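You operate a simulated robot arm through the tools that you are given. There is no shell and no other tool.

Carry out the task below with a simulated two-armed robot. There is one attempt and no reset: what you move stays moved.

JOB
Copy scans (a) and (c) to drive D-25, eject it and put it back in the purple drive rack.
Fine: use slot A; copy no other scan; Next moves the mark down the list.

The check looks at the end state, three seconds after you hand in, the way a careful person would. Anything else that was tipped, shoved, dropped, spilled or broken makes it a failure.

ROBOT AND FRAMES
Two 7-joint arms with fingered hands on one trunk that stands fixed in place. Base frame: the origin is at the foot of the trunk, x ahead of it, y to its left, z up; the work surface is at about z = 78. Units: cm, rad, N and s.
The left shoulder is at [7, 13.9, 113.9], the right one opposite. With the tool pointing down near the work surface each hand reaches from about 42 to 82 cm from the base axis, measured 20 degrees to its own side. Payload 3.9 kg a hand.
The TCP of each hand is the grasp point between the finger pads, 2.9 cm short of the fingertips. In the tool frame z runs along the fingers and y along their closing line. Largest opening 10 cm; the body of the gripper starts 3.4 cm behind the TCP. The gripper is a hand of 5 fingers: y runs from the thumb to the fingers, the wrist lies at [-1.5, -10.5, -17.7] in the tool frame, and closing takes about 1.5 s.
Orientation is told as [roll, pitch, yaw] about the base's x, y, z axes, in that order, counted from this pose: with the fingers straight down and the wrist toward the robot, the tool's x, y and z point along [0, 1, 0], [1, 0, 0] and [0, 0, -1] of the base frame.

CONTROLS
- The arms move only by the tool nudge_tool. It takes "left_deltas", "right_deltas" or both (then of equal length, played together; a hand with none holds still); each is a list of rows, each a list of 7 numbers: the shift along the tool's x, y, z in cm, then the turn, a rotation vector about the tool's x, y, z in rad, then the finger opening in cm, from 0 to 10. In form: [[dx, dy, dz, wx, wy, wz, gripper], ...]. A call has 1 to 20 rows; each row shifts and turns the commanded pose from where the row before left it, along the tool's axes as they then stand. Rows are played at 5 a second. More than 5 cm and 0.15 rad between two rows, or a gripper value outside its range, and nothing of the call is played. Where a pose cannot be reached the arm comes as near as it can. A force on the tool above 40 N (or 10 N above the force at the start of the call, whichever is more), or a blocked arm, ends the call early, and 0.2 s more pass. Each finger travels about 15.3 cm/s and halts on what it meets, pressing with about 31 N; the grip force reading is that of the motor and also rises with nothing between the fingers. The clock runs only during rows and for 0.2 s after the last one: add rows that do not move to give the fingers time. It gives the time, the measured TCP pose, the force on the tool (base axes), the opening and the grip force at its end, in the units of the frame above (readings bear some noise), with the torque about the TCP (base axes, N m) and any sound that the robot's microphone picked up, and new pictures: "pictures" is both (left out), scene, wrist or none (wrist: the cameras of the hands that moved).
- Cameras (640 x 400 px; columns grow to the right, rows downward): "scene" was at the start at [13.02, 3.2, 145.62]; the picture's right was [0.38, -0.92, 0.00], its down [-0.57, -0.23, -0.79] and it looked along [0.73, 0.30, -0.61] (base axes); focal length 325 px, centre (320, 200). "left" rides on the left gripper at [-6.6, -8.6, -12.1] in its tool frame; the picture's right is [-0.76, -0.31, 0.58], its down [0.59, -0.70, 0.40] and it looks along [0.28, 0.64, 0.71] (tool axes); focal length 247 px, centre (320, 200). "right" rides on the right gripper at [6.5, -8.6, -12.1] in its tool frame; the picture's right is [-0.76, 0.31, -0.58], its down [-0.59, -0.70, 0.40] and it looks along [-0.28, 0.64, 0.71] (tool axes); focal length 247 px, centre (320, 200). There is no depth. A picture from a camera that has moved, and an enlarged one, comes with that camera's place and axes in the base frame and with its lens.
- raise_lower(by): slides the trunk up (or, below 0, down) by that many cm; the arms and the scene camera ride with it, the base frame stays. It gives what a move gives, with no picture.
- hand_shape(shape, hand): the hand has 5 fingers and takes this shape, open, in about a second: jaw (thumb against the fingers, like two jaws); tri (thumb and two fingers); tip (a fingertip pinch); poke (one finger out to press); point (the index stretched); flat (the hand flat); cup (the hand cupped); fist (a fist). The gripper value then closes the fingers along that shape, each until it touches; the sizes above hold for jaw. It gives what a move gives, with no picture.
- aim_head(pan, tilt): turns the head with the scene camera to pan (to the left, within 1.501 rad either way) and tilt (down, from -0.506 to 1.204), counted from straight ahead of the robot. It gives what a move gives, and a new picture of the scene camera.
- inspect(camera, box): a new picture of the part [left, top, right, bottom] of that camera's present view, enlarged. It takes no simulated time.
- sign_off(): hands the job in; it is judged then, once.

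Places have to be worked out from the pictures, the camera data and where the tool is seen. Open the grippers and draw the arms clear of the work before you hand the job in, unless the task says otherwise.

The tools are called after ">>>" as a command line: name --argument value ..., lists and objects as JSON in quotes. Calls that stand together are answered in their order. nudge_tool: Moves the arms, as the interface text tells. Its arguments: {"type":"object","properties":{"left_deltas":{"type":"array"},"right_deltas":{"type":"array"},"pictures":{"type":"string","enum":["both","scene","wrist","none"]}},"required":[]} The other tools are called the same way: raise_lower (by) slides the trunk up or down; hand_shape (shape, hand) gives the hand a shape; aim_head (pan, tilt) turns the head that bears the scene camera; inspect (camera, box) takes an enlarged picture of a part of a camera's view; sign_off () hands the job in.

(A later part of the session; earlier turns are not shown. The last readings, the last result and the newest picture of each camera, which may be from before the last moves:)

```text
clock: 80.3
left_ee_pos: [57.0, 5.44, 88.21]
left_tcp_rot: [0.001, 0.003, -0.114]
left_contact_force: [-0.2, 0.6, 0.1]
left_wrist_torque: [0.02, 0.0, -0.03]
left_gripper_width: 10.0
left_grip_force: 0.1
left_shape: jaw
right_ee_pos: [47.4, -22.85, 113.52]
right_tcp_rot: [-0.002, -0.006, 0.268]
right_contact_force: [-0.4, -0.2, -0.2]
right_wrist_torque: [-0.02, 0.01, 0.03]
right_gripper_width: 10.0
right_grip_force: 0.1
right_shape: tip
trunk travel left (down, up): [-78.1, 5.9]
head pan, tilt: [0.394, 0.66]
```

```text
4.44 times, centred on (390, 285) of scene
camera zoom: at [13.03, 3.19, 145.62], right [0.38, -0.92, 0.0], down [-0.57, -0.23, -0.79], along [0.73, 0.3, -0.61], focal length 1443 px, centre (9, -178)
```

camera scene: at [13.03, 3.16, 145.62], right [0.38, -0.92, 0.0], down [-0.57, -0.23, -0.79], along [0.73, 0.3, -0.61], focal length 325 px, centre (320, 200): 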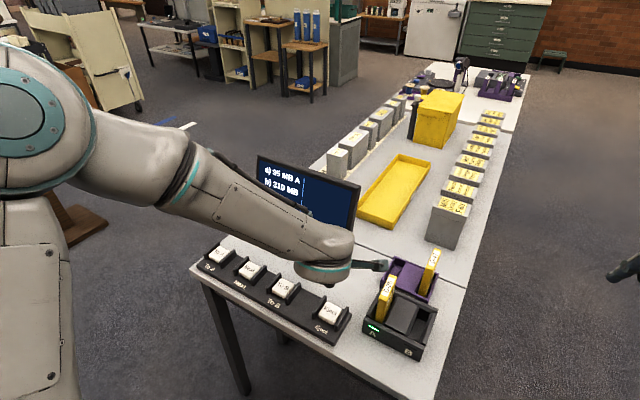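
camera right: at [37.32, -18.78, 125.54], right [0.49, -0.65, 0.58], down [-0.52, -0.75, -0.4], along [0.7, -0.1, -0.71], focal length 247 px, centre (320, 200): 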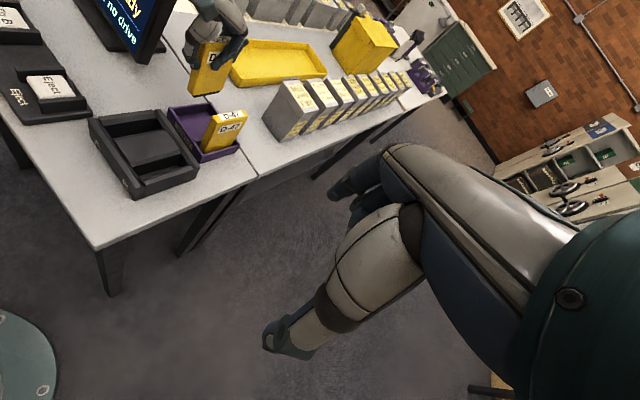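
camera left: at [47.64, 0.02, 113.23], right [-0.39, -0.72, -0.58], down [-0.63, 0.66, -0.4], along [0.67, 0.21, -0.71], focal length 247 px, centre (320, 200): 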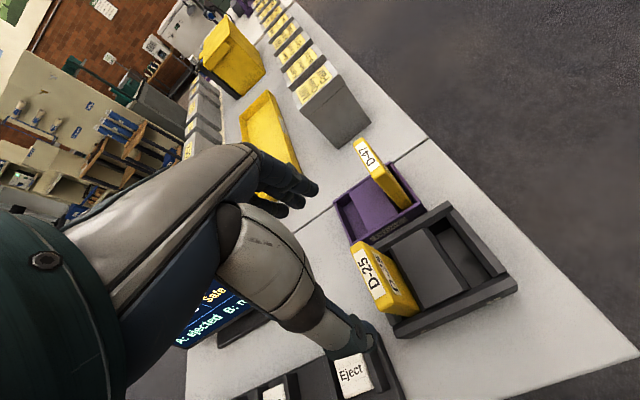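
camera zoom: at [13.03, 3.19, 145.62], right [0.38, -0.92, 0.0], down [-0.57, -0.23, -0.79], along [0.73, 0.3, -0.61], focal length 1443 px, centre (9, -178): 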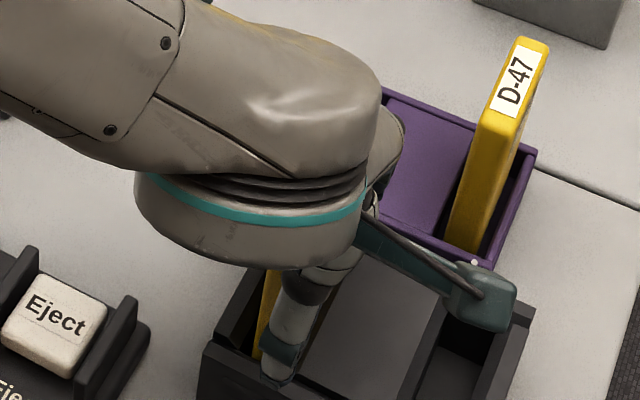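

Thumb and fingers straddle D-25's ends with no contact yet. I close slowly.

>>> nudge_tool --left_deltas '[[0, 0, 0, 0, 0, 0, 9], [0, 0, 0, 0, 0, 0, 8.2], [0, 0, 0, 0, 0, 0, 7.6], [0, 0, 0, 0, 0, 0, 7.2], [0, 0, 0, 0, 0, 0, 6.8], [0, 0, 0, 0, 0, 0, 6.4], [0, 0, 0, 0, 0, 0, 6.0], [0, 0, 0, 0, 0, 0, 5.7], [0, 0, 0, 0, 0, 0, 5.7], [0, 0, 0, 0, 0, 0, 5.7]]' --pictures "none"

>>> inspect --camera "left" --box '[240, 130, 480, 370]'

>>> inspect --camera "right" --box '[90, 50, 200, 150]'

>>> inspect --camera "scene" --box '[350, 240, 430, 330]'

```text
clock: 82.5
left_ee_pos: [57.24, 5.43, 88.3]
left_tcp_rot: [0.002, 0.002, -0.11]
left_contact_force: [8.0, -1.6, 2.1]
left_wrist_torque: [0.03, -0.36, 0.03]
left_gripper_width: 2.36
left_grip_force: 31.2
left_shape: jaw
right_ee_pos: [47.56, -22.98, 113.34]
right_tcp_rot: [0.0, -0.005, 0.268]
right_contact_force: [0.4, -0.7, -0.7]
right_wrist_torque: [-0.02, -0.01, -0.02]
right_gripper_width: 9.95
right_grip_force: 0.1
right_shape: tip
trunk travel left (down, up): [-78.1, 5.9]
head pan, tilt: [0.394, 0.66]
```

```text
1.67 times, centred on (360, 250) of left
camera zoom: at [48.05, -0.15, 100.58], right [-0.39, -0.72, -0.58], down [-0.63, 0.66, -0.4], along [0.67, 0.21, -0.71], focal length 412 px, centre (253, 117)
```

zoom: 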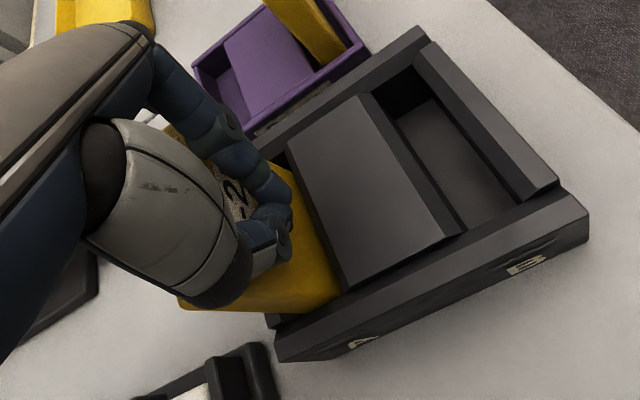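

```text
4.00 times, centred on (145, 100) of right
camera zoom: at [37.38, -18.88, 125.51], right [0.49, -0.65, 0.58], down [-0.52, -0.75, -0.4], along [0.7, -0.1, -0.71], focal length 988 px, centre (1020, 600)
```

zoom: 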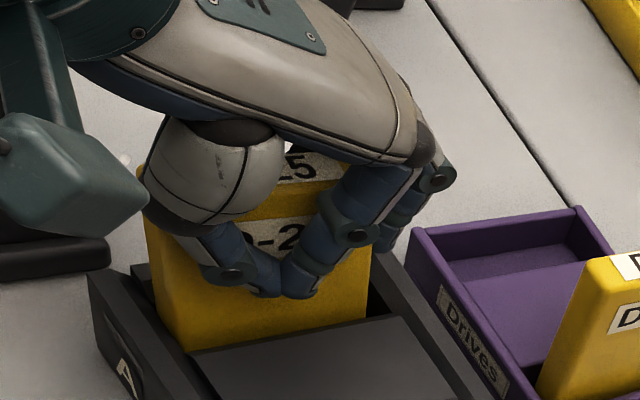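

```text
4.44 times, centred on (390, 285) of scene
camera zoom: at [13.15, 3.14, 145.62], right [0.38, -0.92, 0.0], down [-0.57, -0.23, -0.79], along [0.73, 0.3, -0.61], focal length 1443 px, centre (9, -178)
```

zoom: 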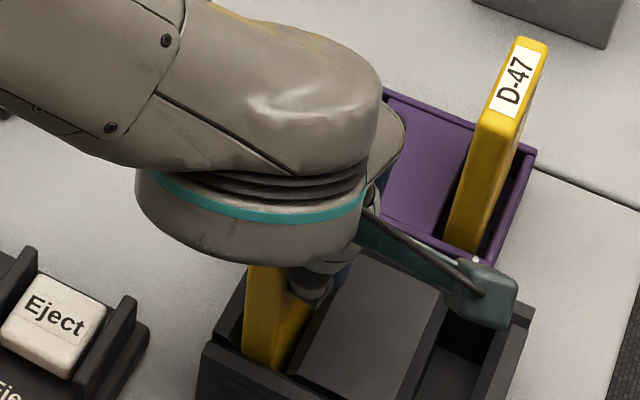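

With that offset the thumb slipped past the drive's near edge. I reopen the hand fully and re-check where the drive stands.

>>> nudge_tool --left_deltas '[[0, 0, 0, 0, 0, 0, 4], [0, 0, 0, 0, 0, 0, 5.5], [0, 0, 0, 0, 0, 0, 7], [0, 0, 0, 0, 0, 0, 8.5], [0, 0, 0, 0, 0, 0, 10], [0, 0, 0, 0, 0, 0, 10], [0, 0, 0, 0, 0, 0, 10]]' --pictures "none"

>>> inspect --camera "left" --box '[240, 130, 480, 370]'

>>> inspect --camera "right" --box '[90, 50, 200, 150]'

>>> inspect --camera "scene" --box '[350, 240, 430, 330]'

```text
clock: 84.1
left_ee_pos: [57.03, 5.43, 88.34]
left_tcp_rot: [0.0, 0.002, -0.11]
left_contact_force: [0.3, -0.4, -0.3]
left_wrist_torque: [0.03, 0.01, 0.03]
left_gripper_width: 9.99
left_grip_force: 0.1
left_shape: jaw
right_ee_pos: [47.3, -22.93, 113.5]
right_tcp_rot: [-0.001, -0.004, 0.268]
right_contact_force: [1.1, -0.2, 0.2]
right_wrist_torque: [0.0, 0.01, 0.04]
right_gripper_width: 9.97
right_grip_force: 0.1
right_shape: tip
trunk travel left (down, up): [-78.1, 5.9]
head pan, tilt: [0.394, 0.66]
```

```text
1.67 times, centred on (360, 250) of left
camera zoom: at [47.9, -0.1, 100.54], right [-0.39, -0.72, -0.58], down [-0.63, 0.66, -0.4], along [0.67, 0.21, -0.71], focal length 412 px, centre (253, 117)
```

zoom: 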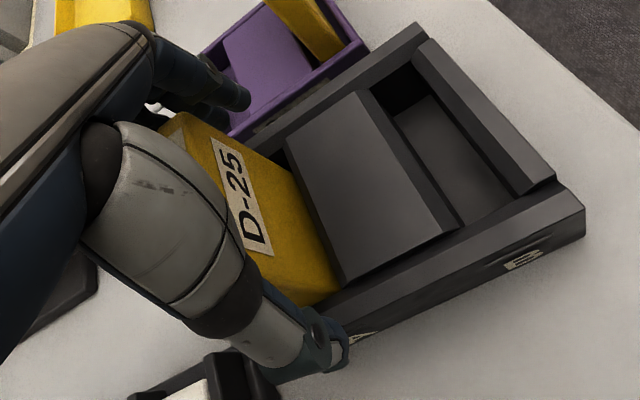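

```text
4.00 times, centred on (145, 100) of right
camera zoom: at [37.28, -18.83, 125.55], right [0.49, -0.65, 0.58], down [-0.52, -0.75, -0.4], along [0.7, -0.1, -0.71], focal length 988 px, centre (1020, 600)
```

zoom: 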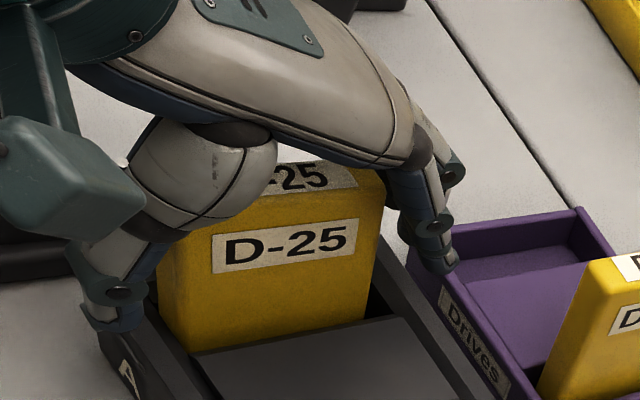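

```text
4.44 times, centred on (390, 285) of scene
camera zoom: at [13.02, 3.2, 145.62], right [0.38, -0.92, 0.0], down [-0.57, -0.23, -0.79], along [0.73, 0.3, -0.61], focal length 1443 px, centre (9, -178)
```

zoom: 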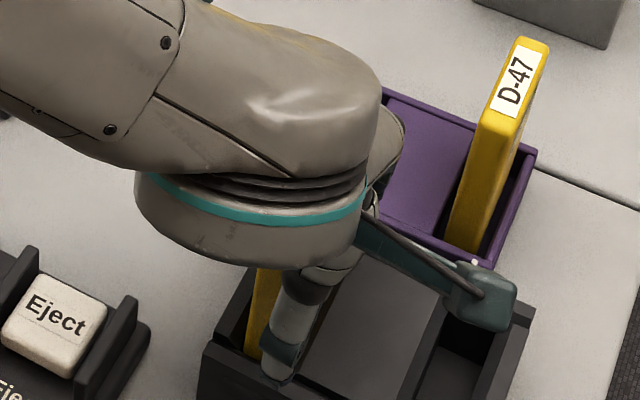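

The drive slid ~0.4 cm left against the slot's wall but is still upright in slot A. I recentre the hand on it (same alignment that gripped well the first time) and turn slightly to match.

>>> nudge_tool --left_deltas '[[0.59, -0.23, 0, 0, 0, 0.025, 10], [0.59, -0.23, 0, 0, 0, 0.025, 10], [0, 0, 0, 0, 0, 0, 10], [0, 0, 0, 0, 0, 0, 10]]' --pictures "none"

>>> inspect --camera "left" --box '[240, 130, 480, 370]'

>>> inspect --camera "scene" --box '[370, 270, 420, 330]'

>>> inspect --camera "right" --box '[90, 50, 200, 150]'

```text
clock: 85.1
left_ee_pos: [56.69, 6.83, 88.25]
left_tcp_rot: [0.002, 0.001, -0.163]
left_contact_force: [-0.3, -0.1, -0.2]
left_wrist_torque: [0.04, 0.0, -0.05]
left_gripper_width: 9.97
left_grip_force: 0.1
left_shape: jaw
right_ee_pos: [47.34, -22.99, 113.48]
right_tcp_rot: [-0.002, -0.003, 0.268]
right_contact_force: [-0.1, -0.2, -0.4]
right_wrist_torque: [-0.01, -0.01, -0.02]
right_gripper_width: 9.99
right_grip_force: 0.1
right_shape: tip
trunk travel left (down, up): [-78.1, 5.9]
head pan, tilt: [0.394, 0.66]
```

```text
1.67 times, centred on (360, 250) of left
camera zoom: at [47.29, 1.63, 100.54], right [-0.43, -0.7, -0.58], down [-0.6, 0.7, -0.4], along [0.68, 0.18, -0.71], focal length 412 px, centre (253, 117)
```

zoom: 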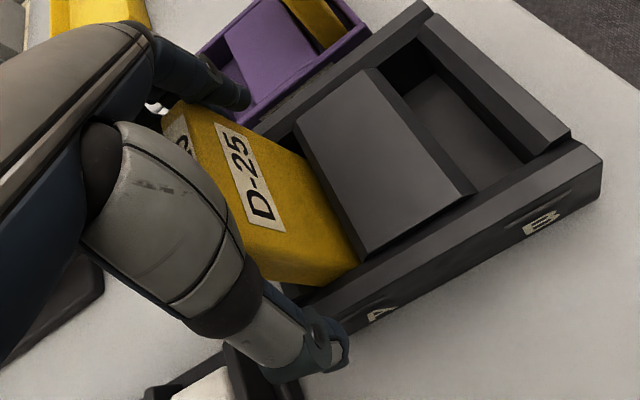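

```text
6.67 times, centred on (395, 300) of scene
camera zoom: at [13.02, 3.2, 145.62], right [0.38, -0.92, 0.0], down [-0.57, -0.23, -0.79], along [0.73, 0.3, -0.61], focal length 2164 px, centre (-180, -467)
```

zoom: 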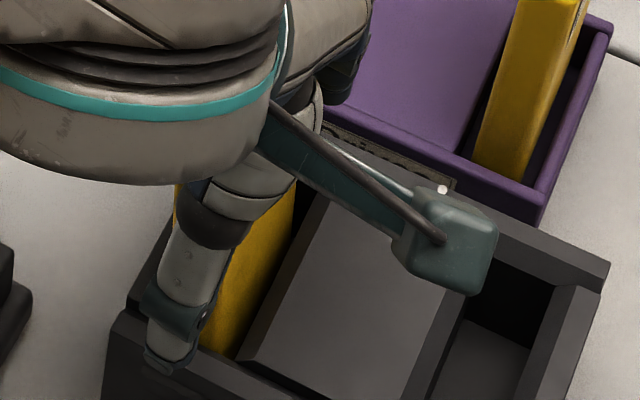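

```text
4.00 times, centred on (145, 100) of right
camera zoom: at [37.28, -18.83, 125.55], right [0.49, -0.65, 0.58], down [-0.52, -0.75, -0.4], along [0.7, -0.1, -0.71], focal length 988 px, centre (1020, 600)
```

zoom: 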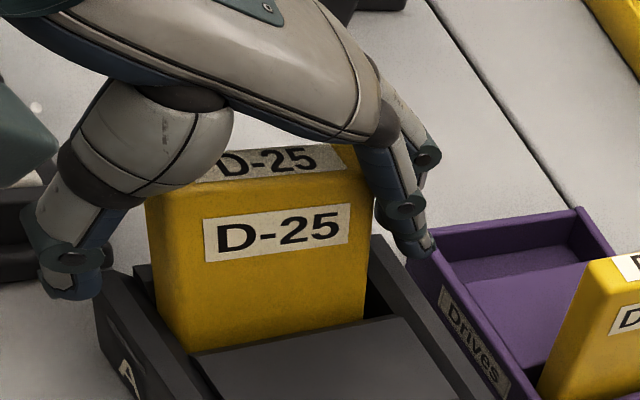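

The drive's top now leans left a little — part of the hand is nudging it. I lift the open hand straight up to free it and see how it stands.

>>> nudge_tool --left_deltas '[[-0.3, 0, -0.5, 0, 0, 0, 10], [-0.3, 0, -1, 0, 0, 0, 10], [0, 0, -2, 0, 0, 0, 10], [0, 0, -3, 0, 0, 0, 10], [0, 0, -4, 0, 0, 0, 10], [0, 0, 0, 0, 0, 0, 10], [0, 0, 0, 0, 0, 0, 10]]' --pictures "none"

>>> inspect --camera "right" --box '[90, 50, 200, 150]'

>>> inspect --camera "scene" --box '[365, 255, 425, 325]'

>>> inspect --camera "left" --box '[240, 130, 480, 370]'

```text
clock: 86.7
left_ee_pos: [56.51, 6.1, 98.77]
left_tcp_rot: [0.003, 0.003, -0.161]
left_contact_force: [0.4, 0.5, -0.3]
left_wrist_torque: [0.0, 0.02, 0.0]
left_gripper_width: 9.97
left_grip_force: 0.0
left_shape: jaw
right_ee_pos: [47.37, -22.88, 113.5]
right_tcp_rot: [-0.002, -0.005, 0.266]
right_contact_force: [0.2, -0.2, 0.3]
right_wrist_torque: [-0.01, 0.01, 0.01]
right_gripper_width: 9.99
right_grip_force: 0.1
right_shape: tip
trunk travel left (down, up): [-78.1, 5.9]
head pan, tilt: [0.394, 0.66]
```

```text
4.00 times, centred on (145, 100) of right
camera zoom: at [37.26, -18.83, 125.56], right [0.49, -0.65, 0.58], down [-0.52, -0.75, -0.4], along [0.7, -0.1, -0.71], focal length 988 px, centre (1020, 600)
```

zoom: 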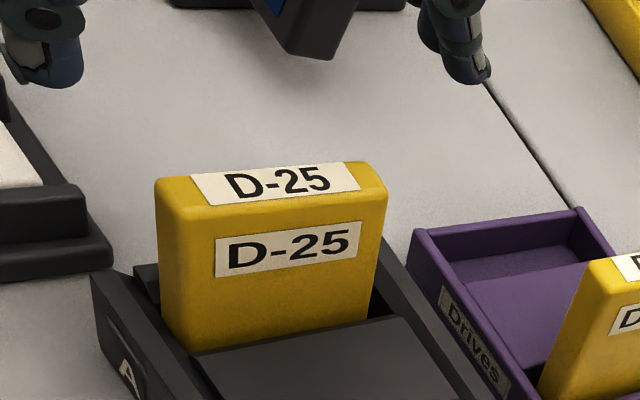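

```text
5.71 times, centred on (395, 290) of scene
camera zoom: at [13.0, 3.2, 145.63], right [0.38, -0.92, 0.0], down [-0.57, -0.23, -0.79], along [0.73, 0.3, -0.61], focal length 1855 px, centre (-109, -314)
```

zoom: 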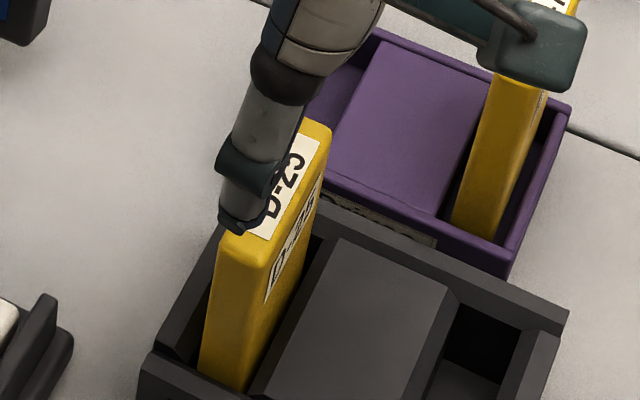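

```text
1.67 times, centred on (360, 250) of left
camera zoom: at [47.13, 0.99, 111.01], right [-0.43, -0.7, -0.58], down [-0.6, 0.69, -0.4], along [0.68, 0.18, -0.71], focal length 412 px, centre (253, 117)
```

zoom: 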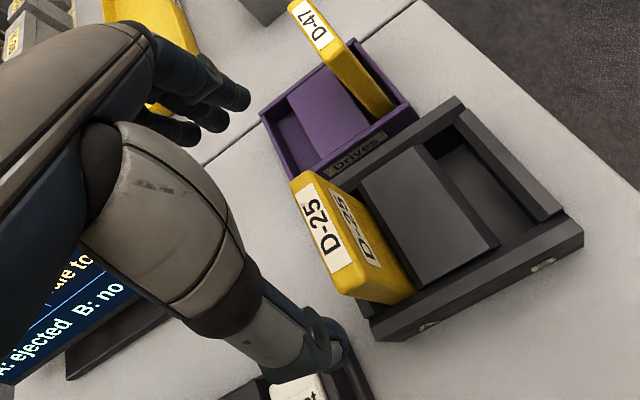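

Free of the hand, D-25 stands upright again, centred near [56.85, 6.4] with yaw ≈ −0.15. I align above it and come straight down, slightly less deep this time.

>>> nudge_tool --left_deltas '[[0.33, 0.29, 0, 0, 0, 0, 10], [0, 0, 3, 0, 0, 0, 10], [0, 0, 3, 0, 0, 0, 10], [0, 0, 2, 0, 0, 0, 10], [0, 0, 1, 0, 0, 0, 10], [0, 0, 1, 0, 0, 0, 10], [0, 0, 0, 0, 0, 0, 10], [0, 0, 0, 0, 0, 0, 10]]' --pictures "none"

>>> inspect --camera "right" --box '[90, 50, 200, 150]'

>>> inspect --camera "scene" --box '[365, 255, 425, 325]'

>>> inspect --camera "left" --box '[240, 130, 480, 370]'

```text
clock: 88.5
left_ee_pos: [56.99, 6.39, 88.71]
left_tcp_rot: [0.002, 0.002, -0.164]
left_contact_force: [0.5, -0.9, 3.8]
left_wrist_torque: [-0.06, -0.09, -0.06]
left_gripper_width: 9.99
left_grip_force: 0.0
left_shape: jaw
right_ee_pos: [47.33, -22.94, 113.5]
right_tcp_rot: [-0.001, -0.006, 0.266]
right_contact_force: [0.5, 0.0, -0.2]
right_wrist_torque: [0.0, 0.0, -0.01]
right_gripper_width: 10.0
right_grip_force: 0.0
right_shape: tip
trunk travel left (down, up): [-78.1, 5.9]
head pan, tilt: [0.394, 0.66]
```

```text
4.00 times, centred on (145, 100) of right
camera zoom: at [37.26, -18.85, 125.56], right [0.49, -0.65, 0.58], down [-0.52, -0.75, -0.4], along [0.7, -0.1, -0.71], focal length 988 px, centre (1020, 600)
```

zoom: 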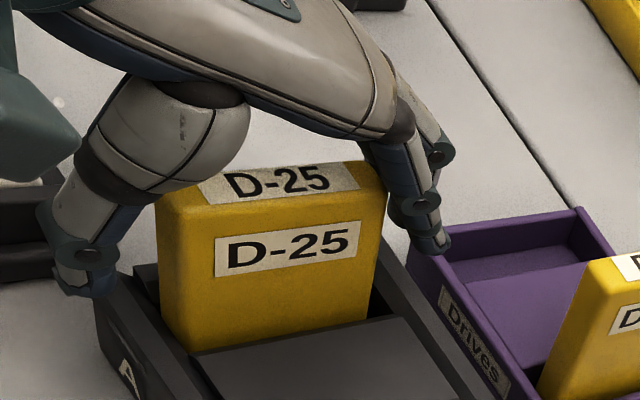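

```text
5.71 times, centred on (395, 290) of scene
camera zoom: at [13.0, 3.18, 145.63], right [0.38, -0.92, 0.0], down [-0.57, -0.23, -0.79], along [0.73, 0.3, -0.61], focal length 1855 px, centre (-109, -314)
```

zoom: 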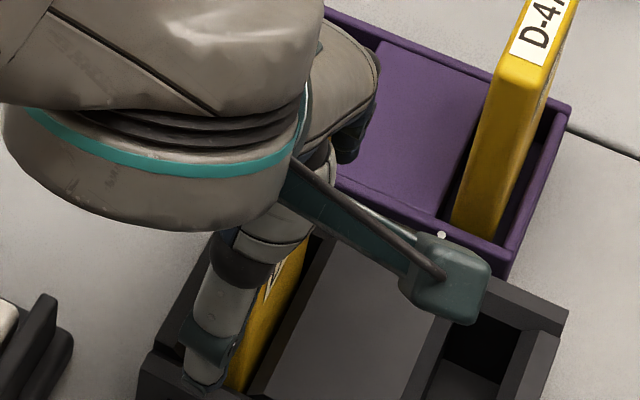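

```text
1.67 times, centred on (360, 250) of left
camera zoom: at [47.55, 1.27, 101.01], right [-0.43, -0.7, -0.58], down [-0.6, 0.7, -0.4], along [0.68, 0.18, -0.71], focal length 412 px, centre (253, 117)
```

zoom: 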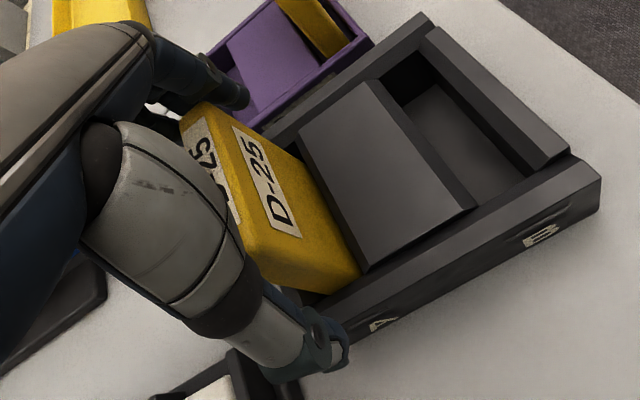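

There's a 3.8 N upward touch — the thumb's base just meets the drive's near top edge. I raise 0.4 cm and shift the hand back 0.3 cm to clear it.

>>> nudge_tool --left_deltas '[[0, 0, -0.4, 0, 0, 0, 10], [0, -0.3, 0, 0, 0, 0, 10], [0, 0, 0, 0, 0, 0, 10], [0, 0, 0, 0, 0, 0, 10]]' --pictures "none"

>>> inspect --camera "right" --box '[90, 50, 200, 150]'

>>> inspect --camera "left" --box '[240, 130, 480, 370]'

```text
clock: 89.5
left_ee_pos: [56.67, 6.42, 89.23]
left_tcp_rot: [0.002, 0.006, -0.162]
left_contact_force: [0.2, 0.4, 0.7]
left_wrist_torque: [0.02, 0.0, 0.0]
left_gripper_width: 10.01
left_grip_force: 0.1
left_shape: jaw
right_ee_pos: [47.44, -23.01, 113.47]
right_tcp_rot: [-0.002, -0.005, 0.267]
right_contact_force: [-0.3, 0.7, -0.8]
right_wrist_torque: [0.01, 0.0, -0.03]
right_gripper_width: 9.97
right_grip_force: 0.1
right_shape: tip
trunk travel left (down, up): [-78.1, 5.9]
head pan, tilt: [0.394, 0.66]
```

```text
4.00 times, centred on (145, 100) of right
camera zoom: at [37.27, -18.83, 125.56], right [0.49, -0.65, 0.58], down [-0.52, -0.75, -0.4], along [0.7, -0.1, -0.71], focal length 988 px, centre (1020, 600)
```

zoom: 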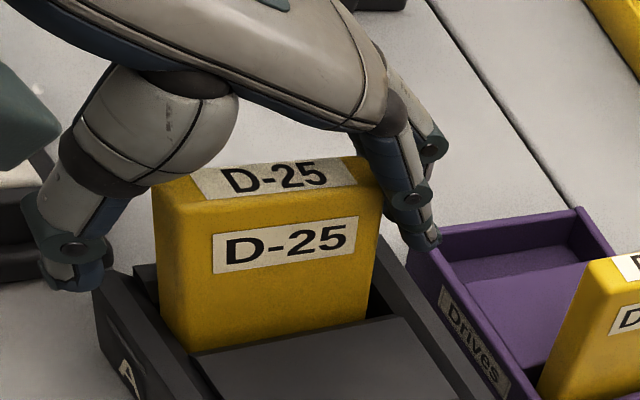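

```text
1.67 times, centred on (360, 250) of left
camera zoom: at [47.25, 1.37, 101.37], right [-0.43, -0.7, -0.58], down [-0.6, 0.69, -0.4], along [0.68, 0.18, -0.71], focal length 412 px, centre (253, 117)
```

zoom: 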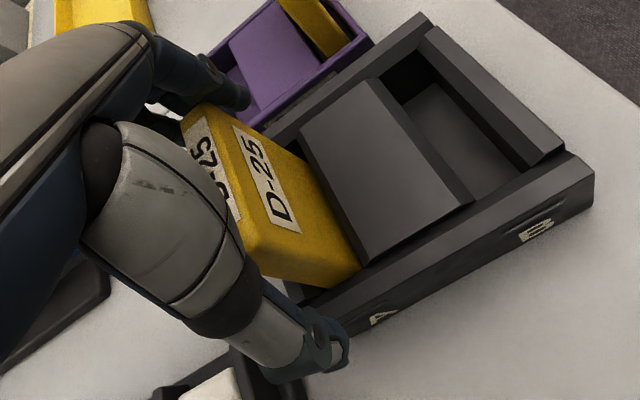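

Contact is gone, and projecting the thumb's closing path puts it on the middle of the near face. I close slowly to grip.

>>> nudge_tool --left_deltas '[[0, 0, 0.15, 0, 0, 0, 9], [0, 0, 0, 0, 0, 0, 8.2], [0, 0, 0, 0, 0, 0, 7.6], [0, 0, 0, 0, 0, 0, 7.2], [0, 0, 0, 0, 0, 0, 6.8], [0, 0, 0, 0, 0, 0, 6.5], [0, 0, 0, 0, 0, 0, 6.2]]' --pictures "none"

>>> inspect --camera "right" --box '[90, 50, 200, 150]'

>>> inspect --camera "left" --box '[240, 130, 480, 370]'

>>> inspect --camera "scene" --box '[365, 255, 425, 325]'

```text
clock: 91.1
left_ee_pos: [56.65, 6.44, 88.92]
left_tcp_rot: [0.002, 0.006, -0.162]
left_contact_force: [-2.8, -1.0, -1.1]
left_wrist_torque: [-0.03, 0.15, -0.16]
left_gripper_width: 5.68
left_grip_force: 30.8
left_shape: jaw
right_ee_pos: [47.32, -22.93, 113.55]
right_tcp_rot: [-0.002, -0.006, 0.268]
right_contact_force: [-0.6, -0.1, -0.4]
right_wrist_torque: [0.02, -0.01, 0.02]
right_gripper_width: 10.02
right_grip_force: 0.0
right_shape: tip
trunk travel left (down, up): [-78.1, 5.9]
head pan, tilt: [0.394, 0.66]
```

```text
4.00 times, centred on (145, 100) of right
camera zoom: at [37.24, -18.84, 125.56], right [0.49, -0.65, 0.58], down [-0.52, -0.75, -0.4], along [0.7, -0.1, -0.71], focal length 988 px, centre (1020, 600)
```

zoom: 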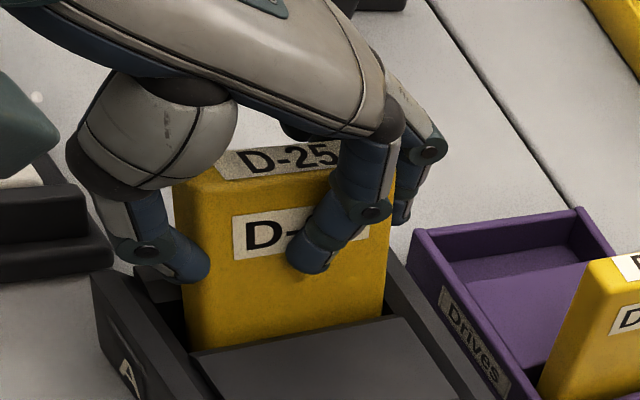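

```text
1.67 times, centred on (360, 250) of left
camera zoom: at [47.17, 1.33, 101.19], right [-0.43, -0.7, -0.58], down [-0.6, 0.7, -0.39], along [0.68, 0.18, -0.72], focal length 412 px, centre (253, 117)
```

zoom: 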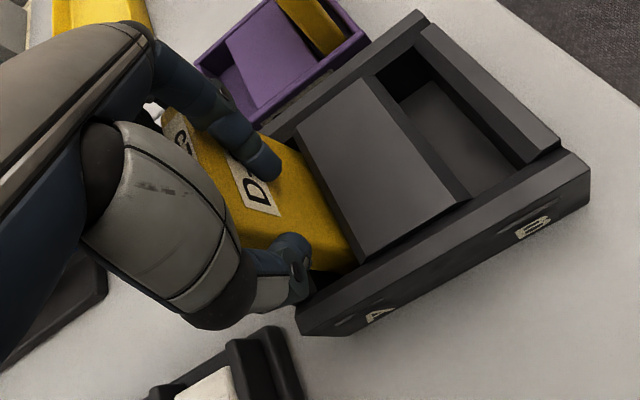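

```text
5.71 times, centred on (395, 290) of scene
camera zoom: at [12.98, 3.19, 145.62], right [0.38, -0.92, 0.0], down [-0.57, -0.23, -0.79], along [0.73, 0.3, -0.61], focal length 1855 px, centre (-109, -314)
```

zoom: 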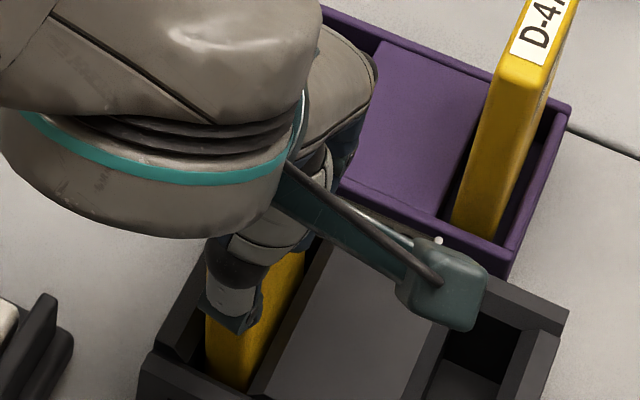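

The grip matches the first one (thumb on the near end, 31 N). I lift 1 cm first to check that the drive comes along.

>>> nudge_tool --left_deltas '[[0, -0.05, 0, 0, 0, 0, 5.5], [0, 0, -0.5, 0, 0, 0, 5.5], [0, 0, -0.5, 0, 0, 0, 5.5], [0, 0, 0, 0, 0, 0, 5.5]]' --pictures "none"

>>> inspect --camera "right" --box '[90, 50, 200, 150]'

```text
clock: 92.1
left_ee_pos: [56.54, 6.47, 89.95]
left_tcp_rot: [0.002, 0.003, -0.161]
left_contact_force: [-4.4, -0.1, -2.9]
left_wrist_torque: [0.0, 0.42, -0.06]
left_gripper_width: 5.67
left_grip_force: 31.1
left_shape: jaw
right_ee_pos: [47.19, -22.89, 113.57]
right_tcp_rot: [-0.004, -0.005, 0.267]
right_contact_force: [-0.3, 0.1, -0.1]
right_wrist_torque: [0.03, 0.01, -0.01]
right_gripper_width: 9.95
right_grip_force: 0.0
right_shape: tip
trunk travel left (down, up): [-78.1, 5.9]
head pan, tilt: [0.394, 0.66]
```

```text
4.00 times, centred on (145, 100) of right
camera zoom: at [37.23, -18.82, 125.57], right [0.49, -0.65, 0.58], down [-0.52, -0.75, -0.4], along [0.7, -0.1, -0.71], focal length 988 px, centre (1020, 600)
```

zoom: 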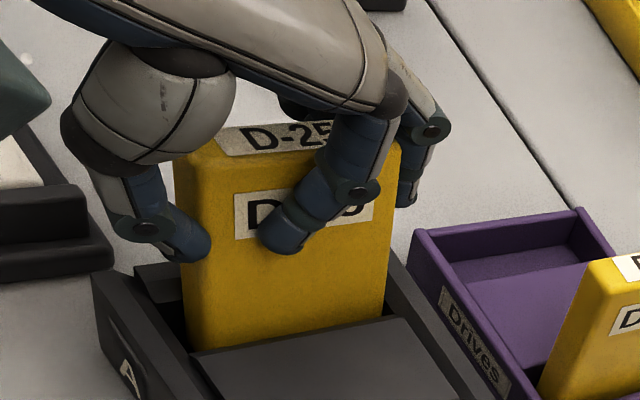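

The drive rises with the hand; it presses lightly on the far wall, so I ease back 0.25 cm while lifting it clear of the dock.

>>> nudge_tool --left_deltas '[[0, -0.15, 0, 0, 0, 0, 5.5], [0, -0.1, -0.6, 0, 0, 0, 5.5], [0, 0, -0.8, 0, 0, 0, 5.5], [0, 0, -0.8, 0, 0, 0, 5.5], [0, 0, -1, 0, 0, 0, 5.5], [0, 0, -1.2, 0, 0, 0, 5.5], [0, 0, -1.5, 0, 0, 0, 5.5], [0, 0, -1.5, 0, 0, 0, 5.5], [0, 0, 0, 0, 0, 0, 5.5], [0, 0, 0, 0, 0, 0, 5.5]]' --pictures "none"

>>> inspect --camera "right" --box '[90, 30, 210, 150]'

>>> inspect --camera "scene" --box '[365, 240, 425, 310]'

>>> inspect --camera "left" --box '[240, 130, 480, 370]'

```text
clock: 94.3
left_ee_pos: [56.59, 6.47, 97.42]
left_tcp_rot: [0.0, 0.004, -0.162]
left_contact_force: [1.2, -0.3, -1.5]
left_wrist_torque: [-0.02, 0.01, 0.02]
left_gripper_width: 5.62
left_grip_force: 30.5
left_shape: jaw
right_ee_pos: [47.37, -22.83, 113.44]
right_tcp_rot: [-0.001, -0.006, 0.269]
right_contact_force: [0.1, 0.1, 0.8]
right_wrist_torque: [-0.01, -0.05, 0.0]
right_gripper_width: 9.98
right_grip_force: 0.1
right_shape: tip
trunk travel left (down, up): [-78.1, 5.9]
head pan, tilt: [0.394, 0.66]
```

```text
3.33 times, centred on (150, 90) of right
camera zoom: at [37.3, -18.82, 125.55], right [0.49, -0.65, 0.58], down [-0.52, -0.75, -0.4], along [0.7, -0.1, -0.71], focal length 823 px, centre (887, 567)
```

zoom: 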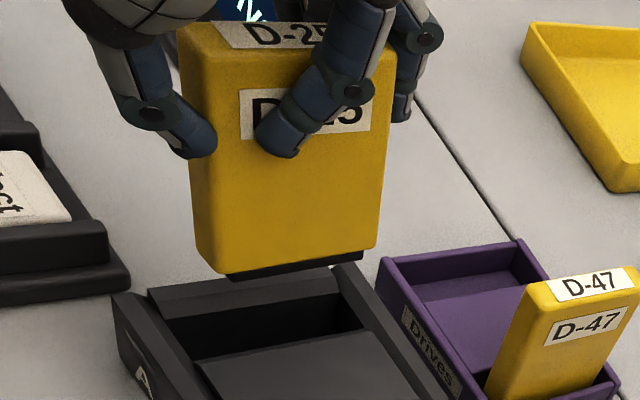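

```text
5.71 times, centred on (395, 275) of scene
camera zoom: at [13.05, 3.21, 145.62], right [0.38, -0.92, 0.0], down [-0.57, -0.24, -0.79], along [0.73, 0.3, -0.61], focal length 1855 px, centre (-109, -229)
```

zoom: 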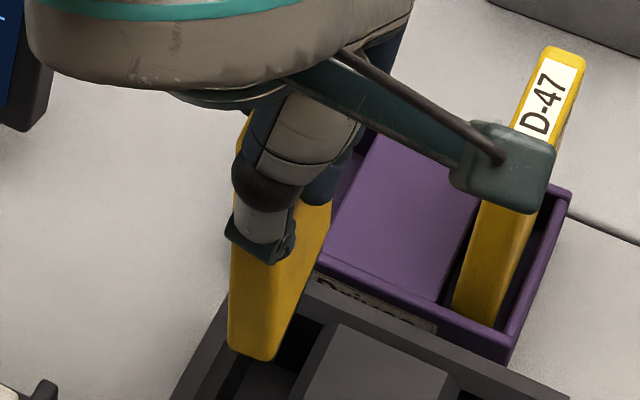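

```text
1.67 times, centred on (360, 250) of left
camera zoom: at [47.07, 1.39, 109.62], right [-0.43, -0.7, -0.58], down [-0.6, 0.69, -0.4], along [0.68, 0.18, -0.71], focal length 412 px, centre (253, 117)
```

zoom: 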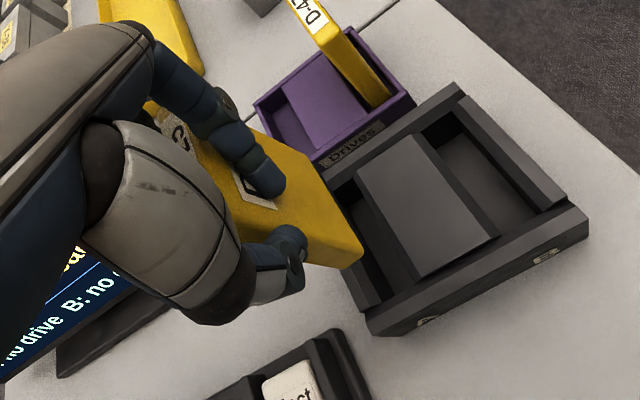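

D-25 is out and hanging clear, leaning slightly (~4° pitch, ~2° roll). I correct the lean, then carry it at this height to above its rack slot (centre ≈ [70.0, 6.3]).

>>> nudge_tool --left_deltas '[[0, 0, 0, 0.035, 0.02, 0, 5.5], [0, 0, 0, 0.035, 0.02, 0, 5.5], [0.493, 3.245, -0.221, 0, 0, 0, 5.5], [0.493, 3.245, -0.221, 0, 0, 0, 5.5], [0.493, 3.245, -0.221, 0, 0, 0, 5.5], [0.493, 3.245, -0.221, 0, 0, 0, 5.5], [0, 0, 0, 0, 0, 0, 5.5], [0, 0, 0, 0, 0, 0, 5.5]]' --pictures "both"

>>> inspect --camera "right" --box '[160, 20, 270, 140]'

>>> inspect --camera "scene" --box '[380, 215, 450, 295]'

>>> inspect --camera "left" --box '[240, 130, 480, 370]'

```text
clock: 96.1
left_ee_pos: [69.55, 6.27, 97.38]
left_tcp_rot: [0.041, 0.074, -0.16]
left_contact_force: [0.0, -0.2, -1.7]
left_wrist_torque: [-0.01, 0.03, 0.02]
left_gripper_width: 5.63
left_grip_force: 31.0
left_shape: jaw
right_ee_pos: [47.37, -22.99, 113.43]
right_tcp_rot: [0.0, -0.007, 0.268]
right_contact_force: [0.7, 0.5, 0.4]
right_wrist_torque: [0.02, -0.01, -0.01]
right_gripper_width: 9.96
right_grip_force: 0.1
right_shape: tip
trunk travel left (down, up): [-78.1, 5.9]
head pan, tilt: [0.394, 0.66]
camera scene: at [13.1, 3.2, 145.62], right [0.38, -0.92, 0.0], down [-0.57, -0.23, -0.79], along [0.73, 0.3, -0.61], focal length 325 px, centre (320, 200)
camera left: at [60.95, 0.7, 109.98], right [-0.46, -0.67, -0.58], down [-0.62, 0.71, -0.32], along [0.63, 0.21, -0.75], focal length 247 px, centre (320, 200)
```

scene: 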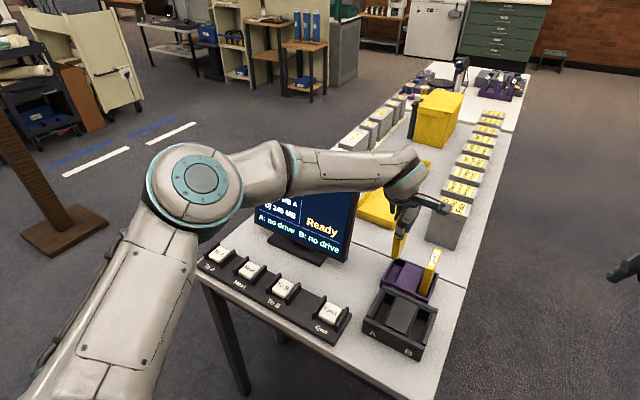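
left: 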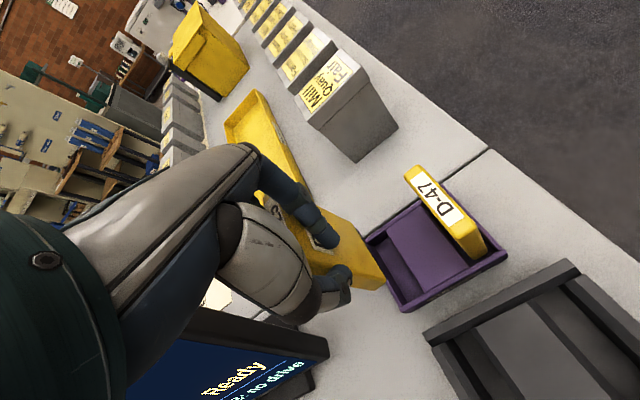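

```text
3.33 times, centred on (215, 80) of right
camera zoom: at [37.34, -18.83, 125.53], right [0.49, -0.65, 0.58], down [-0.52, -0.75, -0.4], along [0.7, -0.1, -0.71], focal length 823 px, centre (670, 600)
```

zoom: 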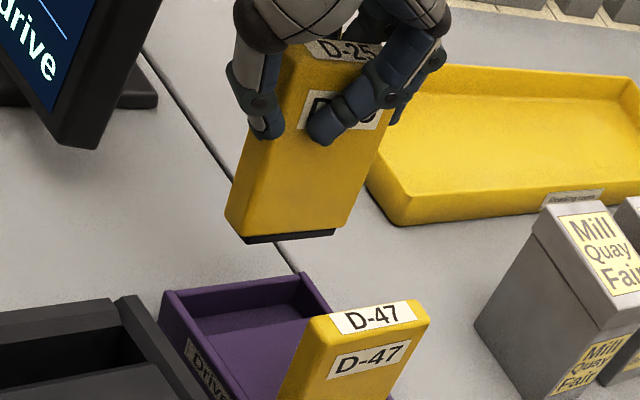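

```text
5.00 times, centred on (415, 255) of scene
camera zoom: at [13.1, 3.2, 145.62], right [0.38, -0.92, 0.0], down [-0.57, -0.23, -0.79], along [0.73, 0.3, -0.61], focal length 1623 px, centre (-155, -75)
```

zoom: 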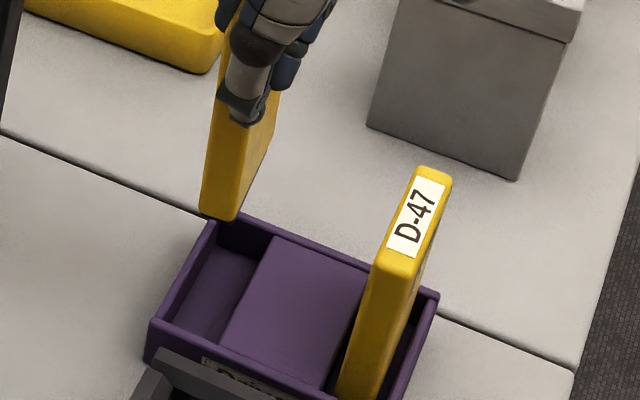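

```text
1.67 times, centred on (360, 250) of left
camera zoom: at [60.95, 0.7, 109.98], right [-0.46, -0.67, -0.58], down [-0.62, 0.71, -0.32], along [0.63, 0.21, -0.75], focal length 412 px, centre (253, 117)
```

zoom: 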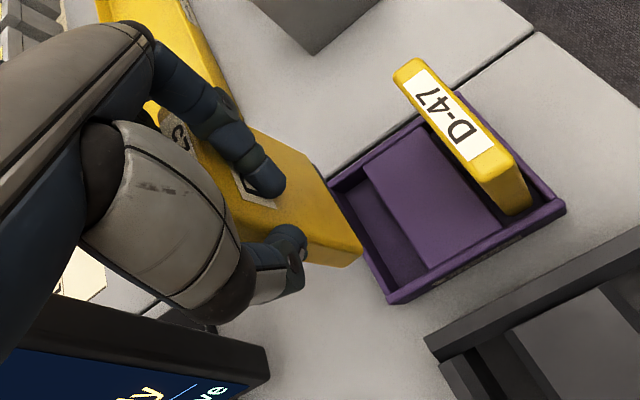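

The drive now hangs over the rack and the screen is back to "Ready / no drive". I zoom in to check its tilt and position over the left rack slot.

>>> inspect --camera "right" --box '[190, 25, 250, 100]'

>>> inspect --camera "scene" --box '[388, 225, 432, 275]'

>>> inspect --camera "scene" --box '[395, 250, 445, 310]'

>>> inspect --camera "right" --box '[165, 85, 245, 165]'

```text
5.33 times, centred on (220, 62) of right
camera zoom: at [37.34, -18.83, 125.53], right [0.49, -0.65, 0.58], down [-0.52, -0.75, -0.4], along [0.7, -0.1, -0.71], focal length 1317 px, centre (853, 933)
```

zoom: 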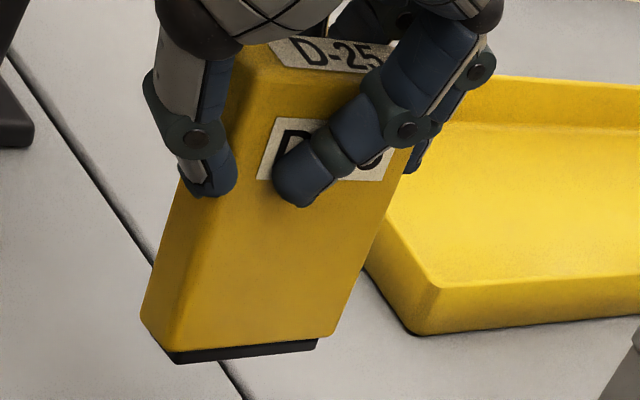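

```text
8.00 times, centred on (410, 250) of scene
camera zoom: at [13.1, 3.2, 145.62], right [0.38, -0.92, 0.0], down [-0.57, -0.23, -0.79], along [0.73, 0.3, -0.61], focal length 2597 px, centre (-400, -200)
```

zoom: 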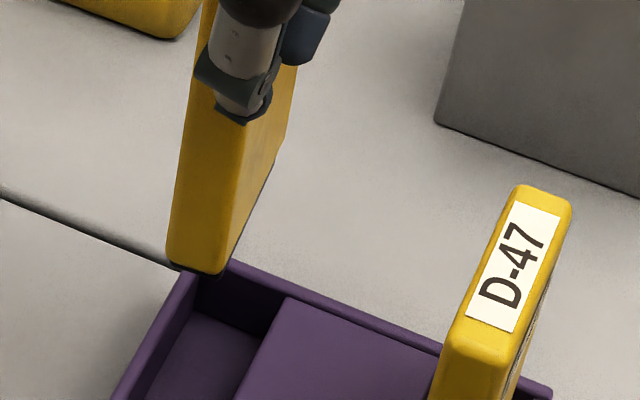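

```text
6.67 times, centred on (420, 280) of scene
camera zoom: at [13.1, 3.2, 145.62], right [0.38, -0.92, 0.0], down [-0.57, -0.23, -0.79], along [0.73, 0.3, -0.61], focal length 2164 px, centre (-347, -333)
```

zoom: 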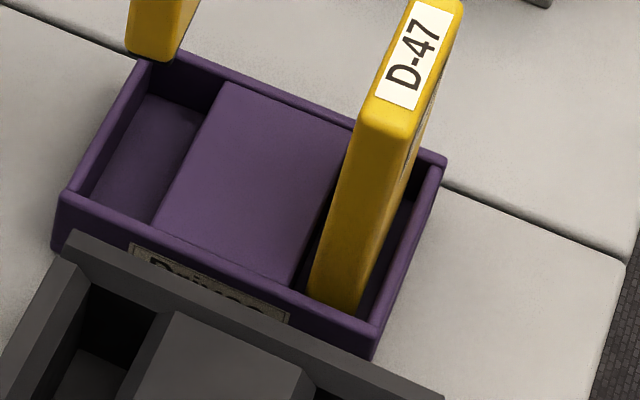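

```text
5.00 times, centred on (205, 125) of right
camera zoom: at [37.34, -18.83, 125.53], right [0.49, -0.65, 0.58], down [-0.52, -0.75, -0.4], along [0.7, -0.1, -0.71], focal length 1235 px, centre (895, 575)
```

zoom: 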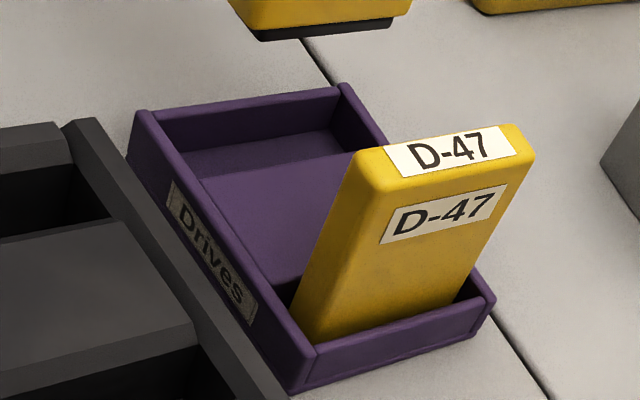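

Pitch is fine; roll still shows the bottom ~0.06 rad to the right. I correct the roll and shift so the drive's bottom is centred on the rack slot ([69.95, 6.2]).

>>> nudge_tool --left_deltas '[[0, 0, 0, 0, 0.05, 0, 5.5], [-0.366, -0.193, -0.018, 0, 0, 0, 5.5], [-0.366, -0.193, -0.018, 0, 0, 0, 5.5], [0, 0, 0, 0, 0, 0, 5.5], [0, 0, 0, 0, 0, 0, 5.5]]' --pictures "none"

>>> inspect --camera "right" --box '[190, 25, 250, 100]'

>>> inspect --camera "scene" --box '[388, 225, 432, 275]'

```text
clock: 97.3
left_ee_pos: [69.06, 5.65, 97.44]
left_tcp_rot: [0.091, 0.074, -0.16]
left_contact_force: [-0.1, 0.1, -1.4]
left_wrist_torque: [-0.03, 0.06, 0.01]
left_gripper_width: 5.6
left_grip_force: 31.2
left_shape: jaw
right_ee_pos: [47.31, -22.99, 113.39]
right_tcp_rot: [-0.003, -0.006, 0.268]
right_contact_force: [1.3, -0.1, 0.7]
right_wrist_torque: [0.02, -0.01, 0.01]
right_gripper_width: 9.99
right_grip_force: 0.1
right_shape: tip
trunk travel left (down, up): [-78.1, 5.9]
head pan, tilt: [0.394, 0.66]
```

```text
5.33 times, centred on (220, 62) of right
camera zoom: at [37.32, -18.82, 125.54], right [0.49, -0.65, 0.58], down [-0.52, -0.75, -0.4], along [0.7, -0.1, -0.71], focal length 1317 px, centre (853, 933)
```

zoom: 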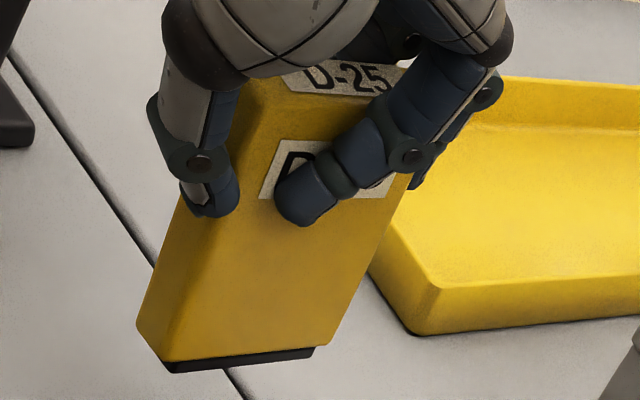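

```text
8.00 times, centred on (410, 250) of scene
camera zoom: at [13.07, 3.21, 145.62], right [0.38, -0.92, 0.0], down [-0.57, -0.24, -0.79], along [0.73, 0.3, -0.61], focal length 2597 px, centre (-400, -200)
```

zoom: 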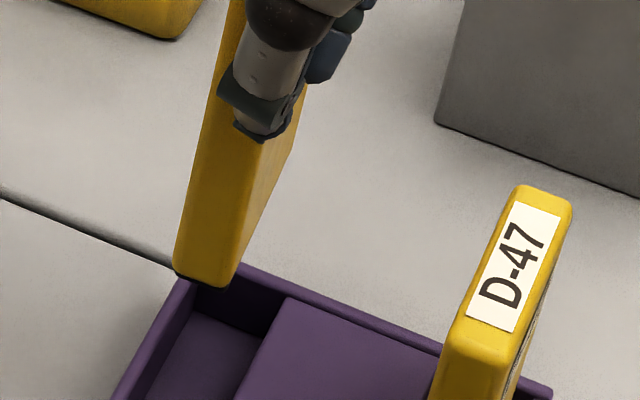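

Roll now matches vertical, and the bottom centre is at about [69.7, 6.1]. I nudge (+0.25, +0.2) and lower 6 cm to just above the rack wall, then check.

>>> nudge_tool --left_deltas '[[0.238, 0.214, 0.006, 0, 0, 0, 5.5], [-0.1359, 0.111, 1.49, 0, 0, 0, 5.5], [-0.1359, 0.111, 1.49, 0, 0, 0, 5.5], [-0.1359, 0.111, 1.49, 0, 0, 0, 5.5], [-0.1359, 0.111, 1.49, 0, 0, 0, 5.5], [0, 0, 0, 0, 0, 0, 5.5], [0, 0, 0, 0, 0, 0, 5.5]]' --pictures "none"

>>> inspect --camera "right" --box '[180, 40, 250, 130]'

>>> inspect --camera "scene" --box '[385, 240, 435, 300]'

>>> inspect --camera "left" --box '[300, 150, 520, 340]'

```text
clock: 98.9
left_ee_pos: [69.43, 5.83, 91.22]
left_tcp_rot: [0.091, 0.073, -0.161]
left_contact_force: [0.4, -0.4, -2.1]
left_wrist_torque: [-0.03, 0.03, -0.01]
left_gripper_width: 5.6
left_grip_force: 30.7
left_shape: jaw
right_ee_pos: [47.39, -22.91, 113.42]
right_tcp_rot: [-0.002, -0.005, 0.268]
right_contact_force: [0.1, -0.5, -0.3]
right_wrist_torque: [-0.02, 0.04, 0.02]
right_gripper_width: 9.97
right_grip_force: 0.1
right_shape: tip
trunk travel left (down, up): [-78.1, 5.9]
head pan, tilt: [0.394, 0.66]
```

```text
4.44 times, centred on (215, 85) of right
camera zoom: at [37.32, -18.83, 125.54], right [0.49, -0.65, 0.58], down [-0.52, -0.75, -0.4], along [0.7, -0.1, -0.71], focal length 1098 px, centre (787, 711)
```

zoom: 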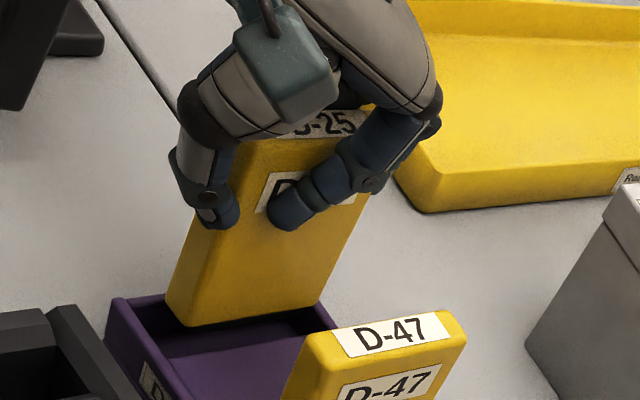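

```text
6.67 times, centred on (410, 270) of scene
camera zoom: at [13.07, 3.2, 145.62], right [0.38, -0.92, 0.0], down [-0.57, -0.24, -0.79], along [0.73, 0.3, -0.61], focal length 2164 px, centre (-280, -267)
```

zoom: 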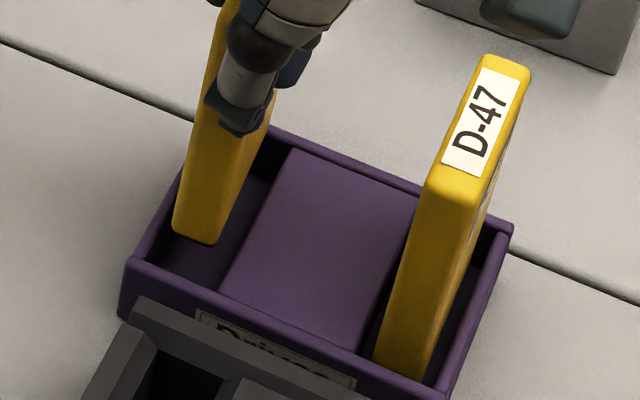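

```text
2.11 times, centred on (410, 245) of left
camera zoom: at [60.62, -0.43, 103.5], right [-0.46, -0.64, -0.62], down [-0.62, 0.73, -0.29], along [0.64, 0.25, -0.73], focal length 520 px, centre (130, 105)
```

zoom: 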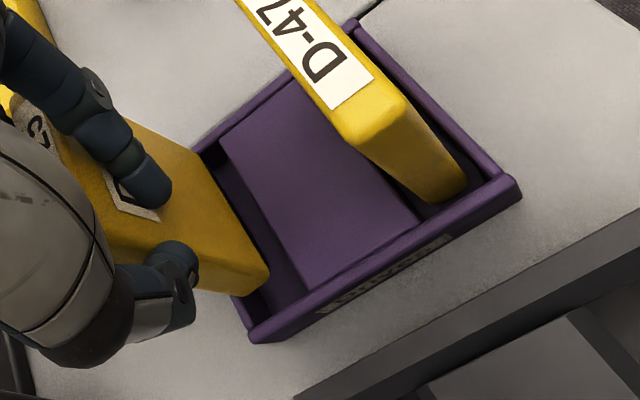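

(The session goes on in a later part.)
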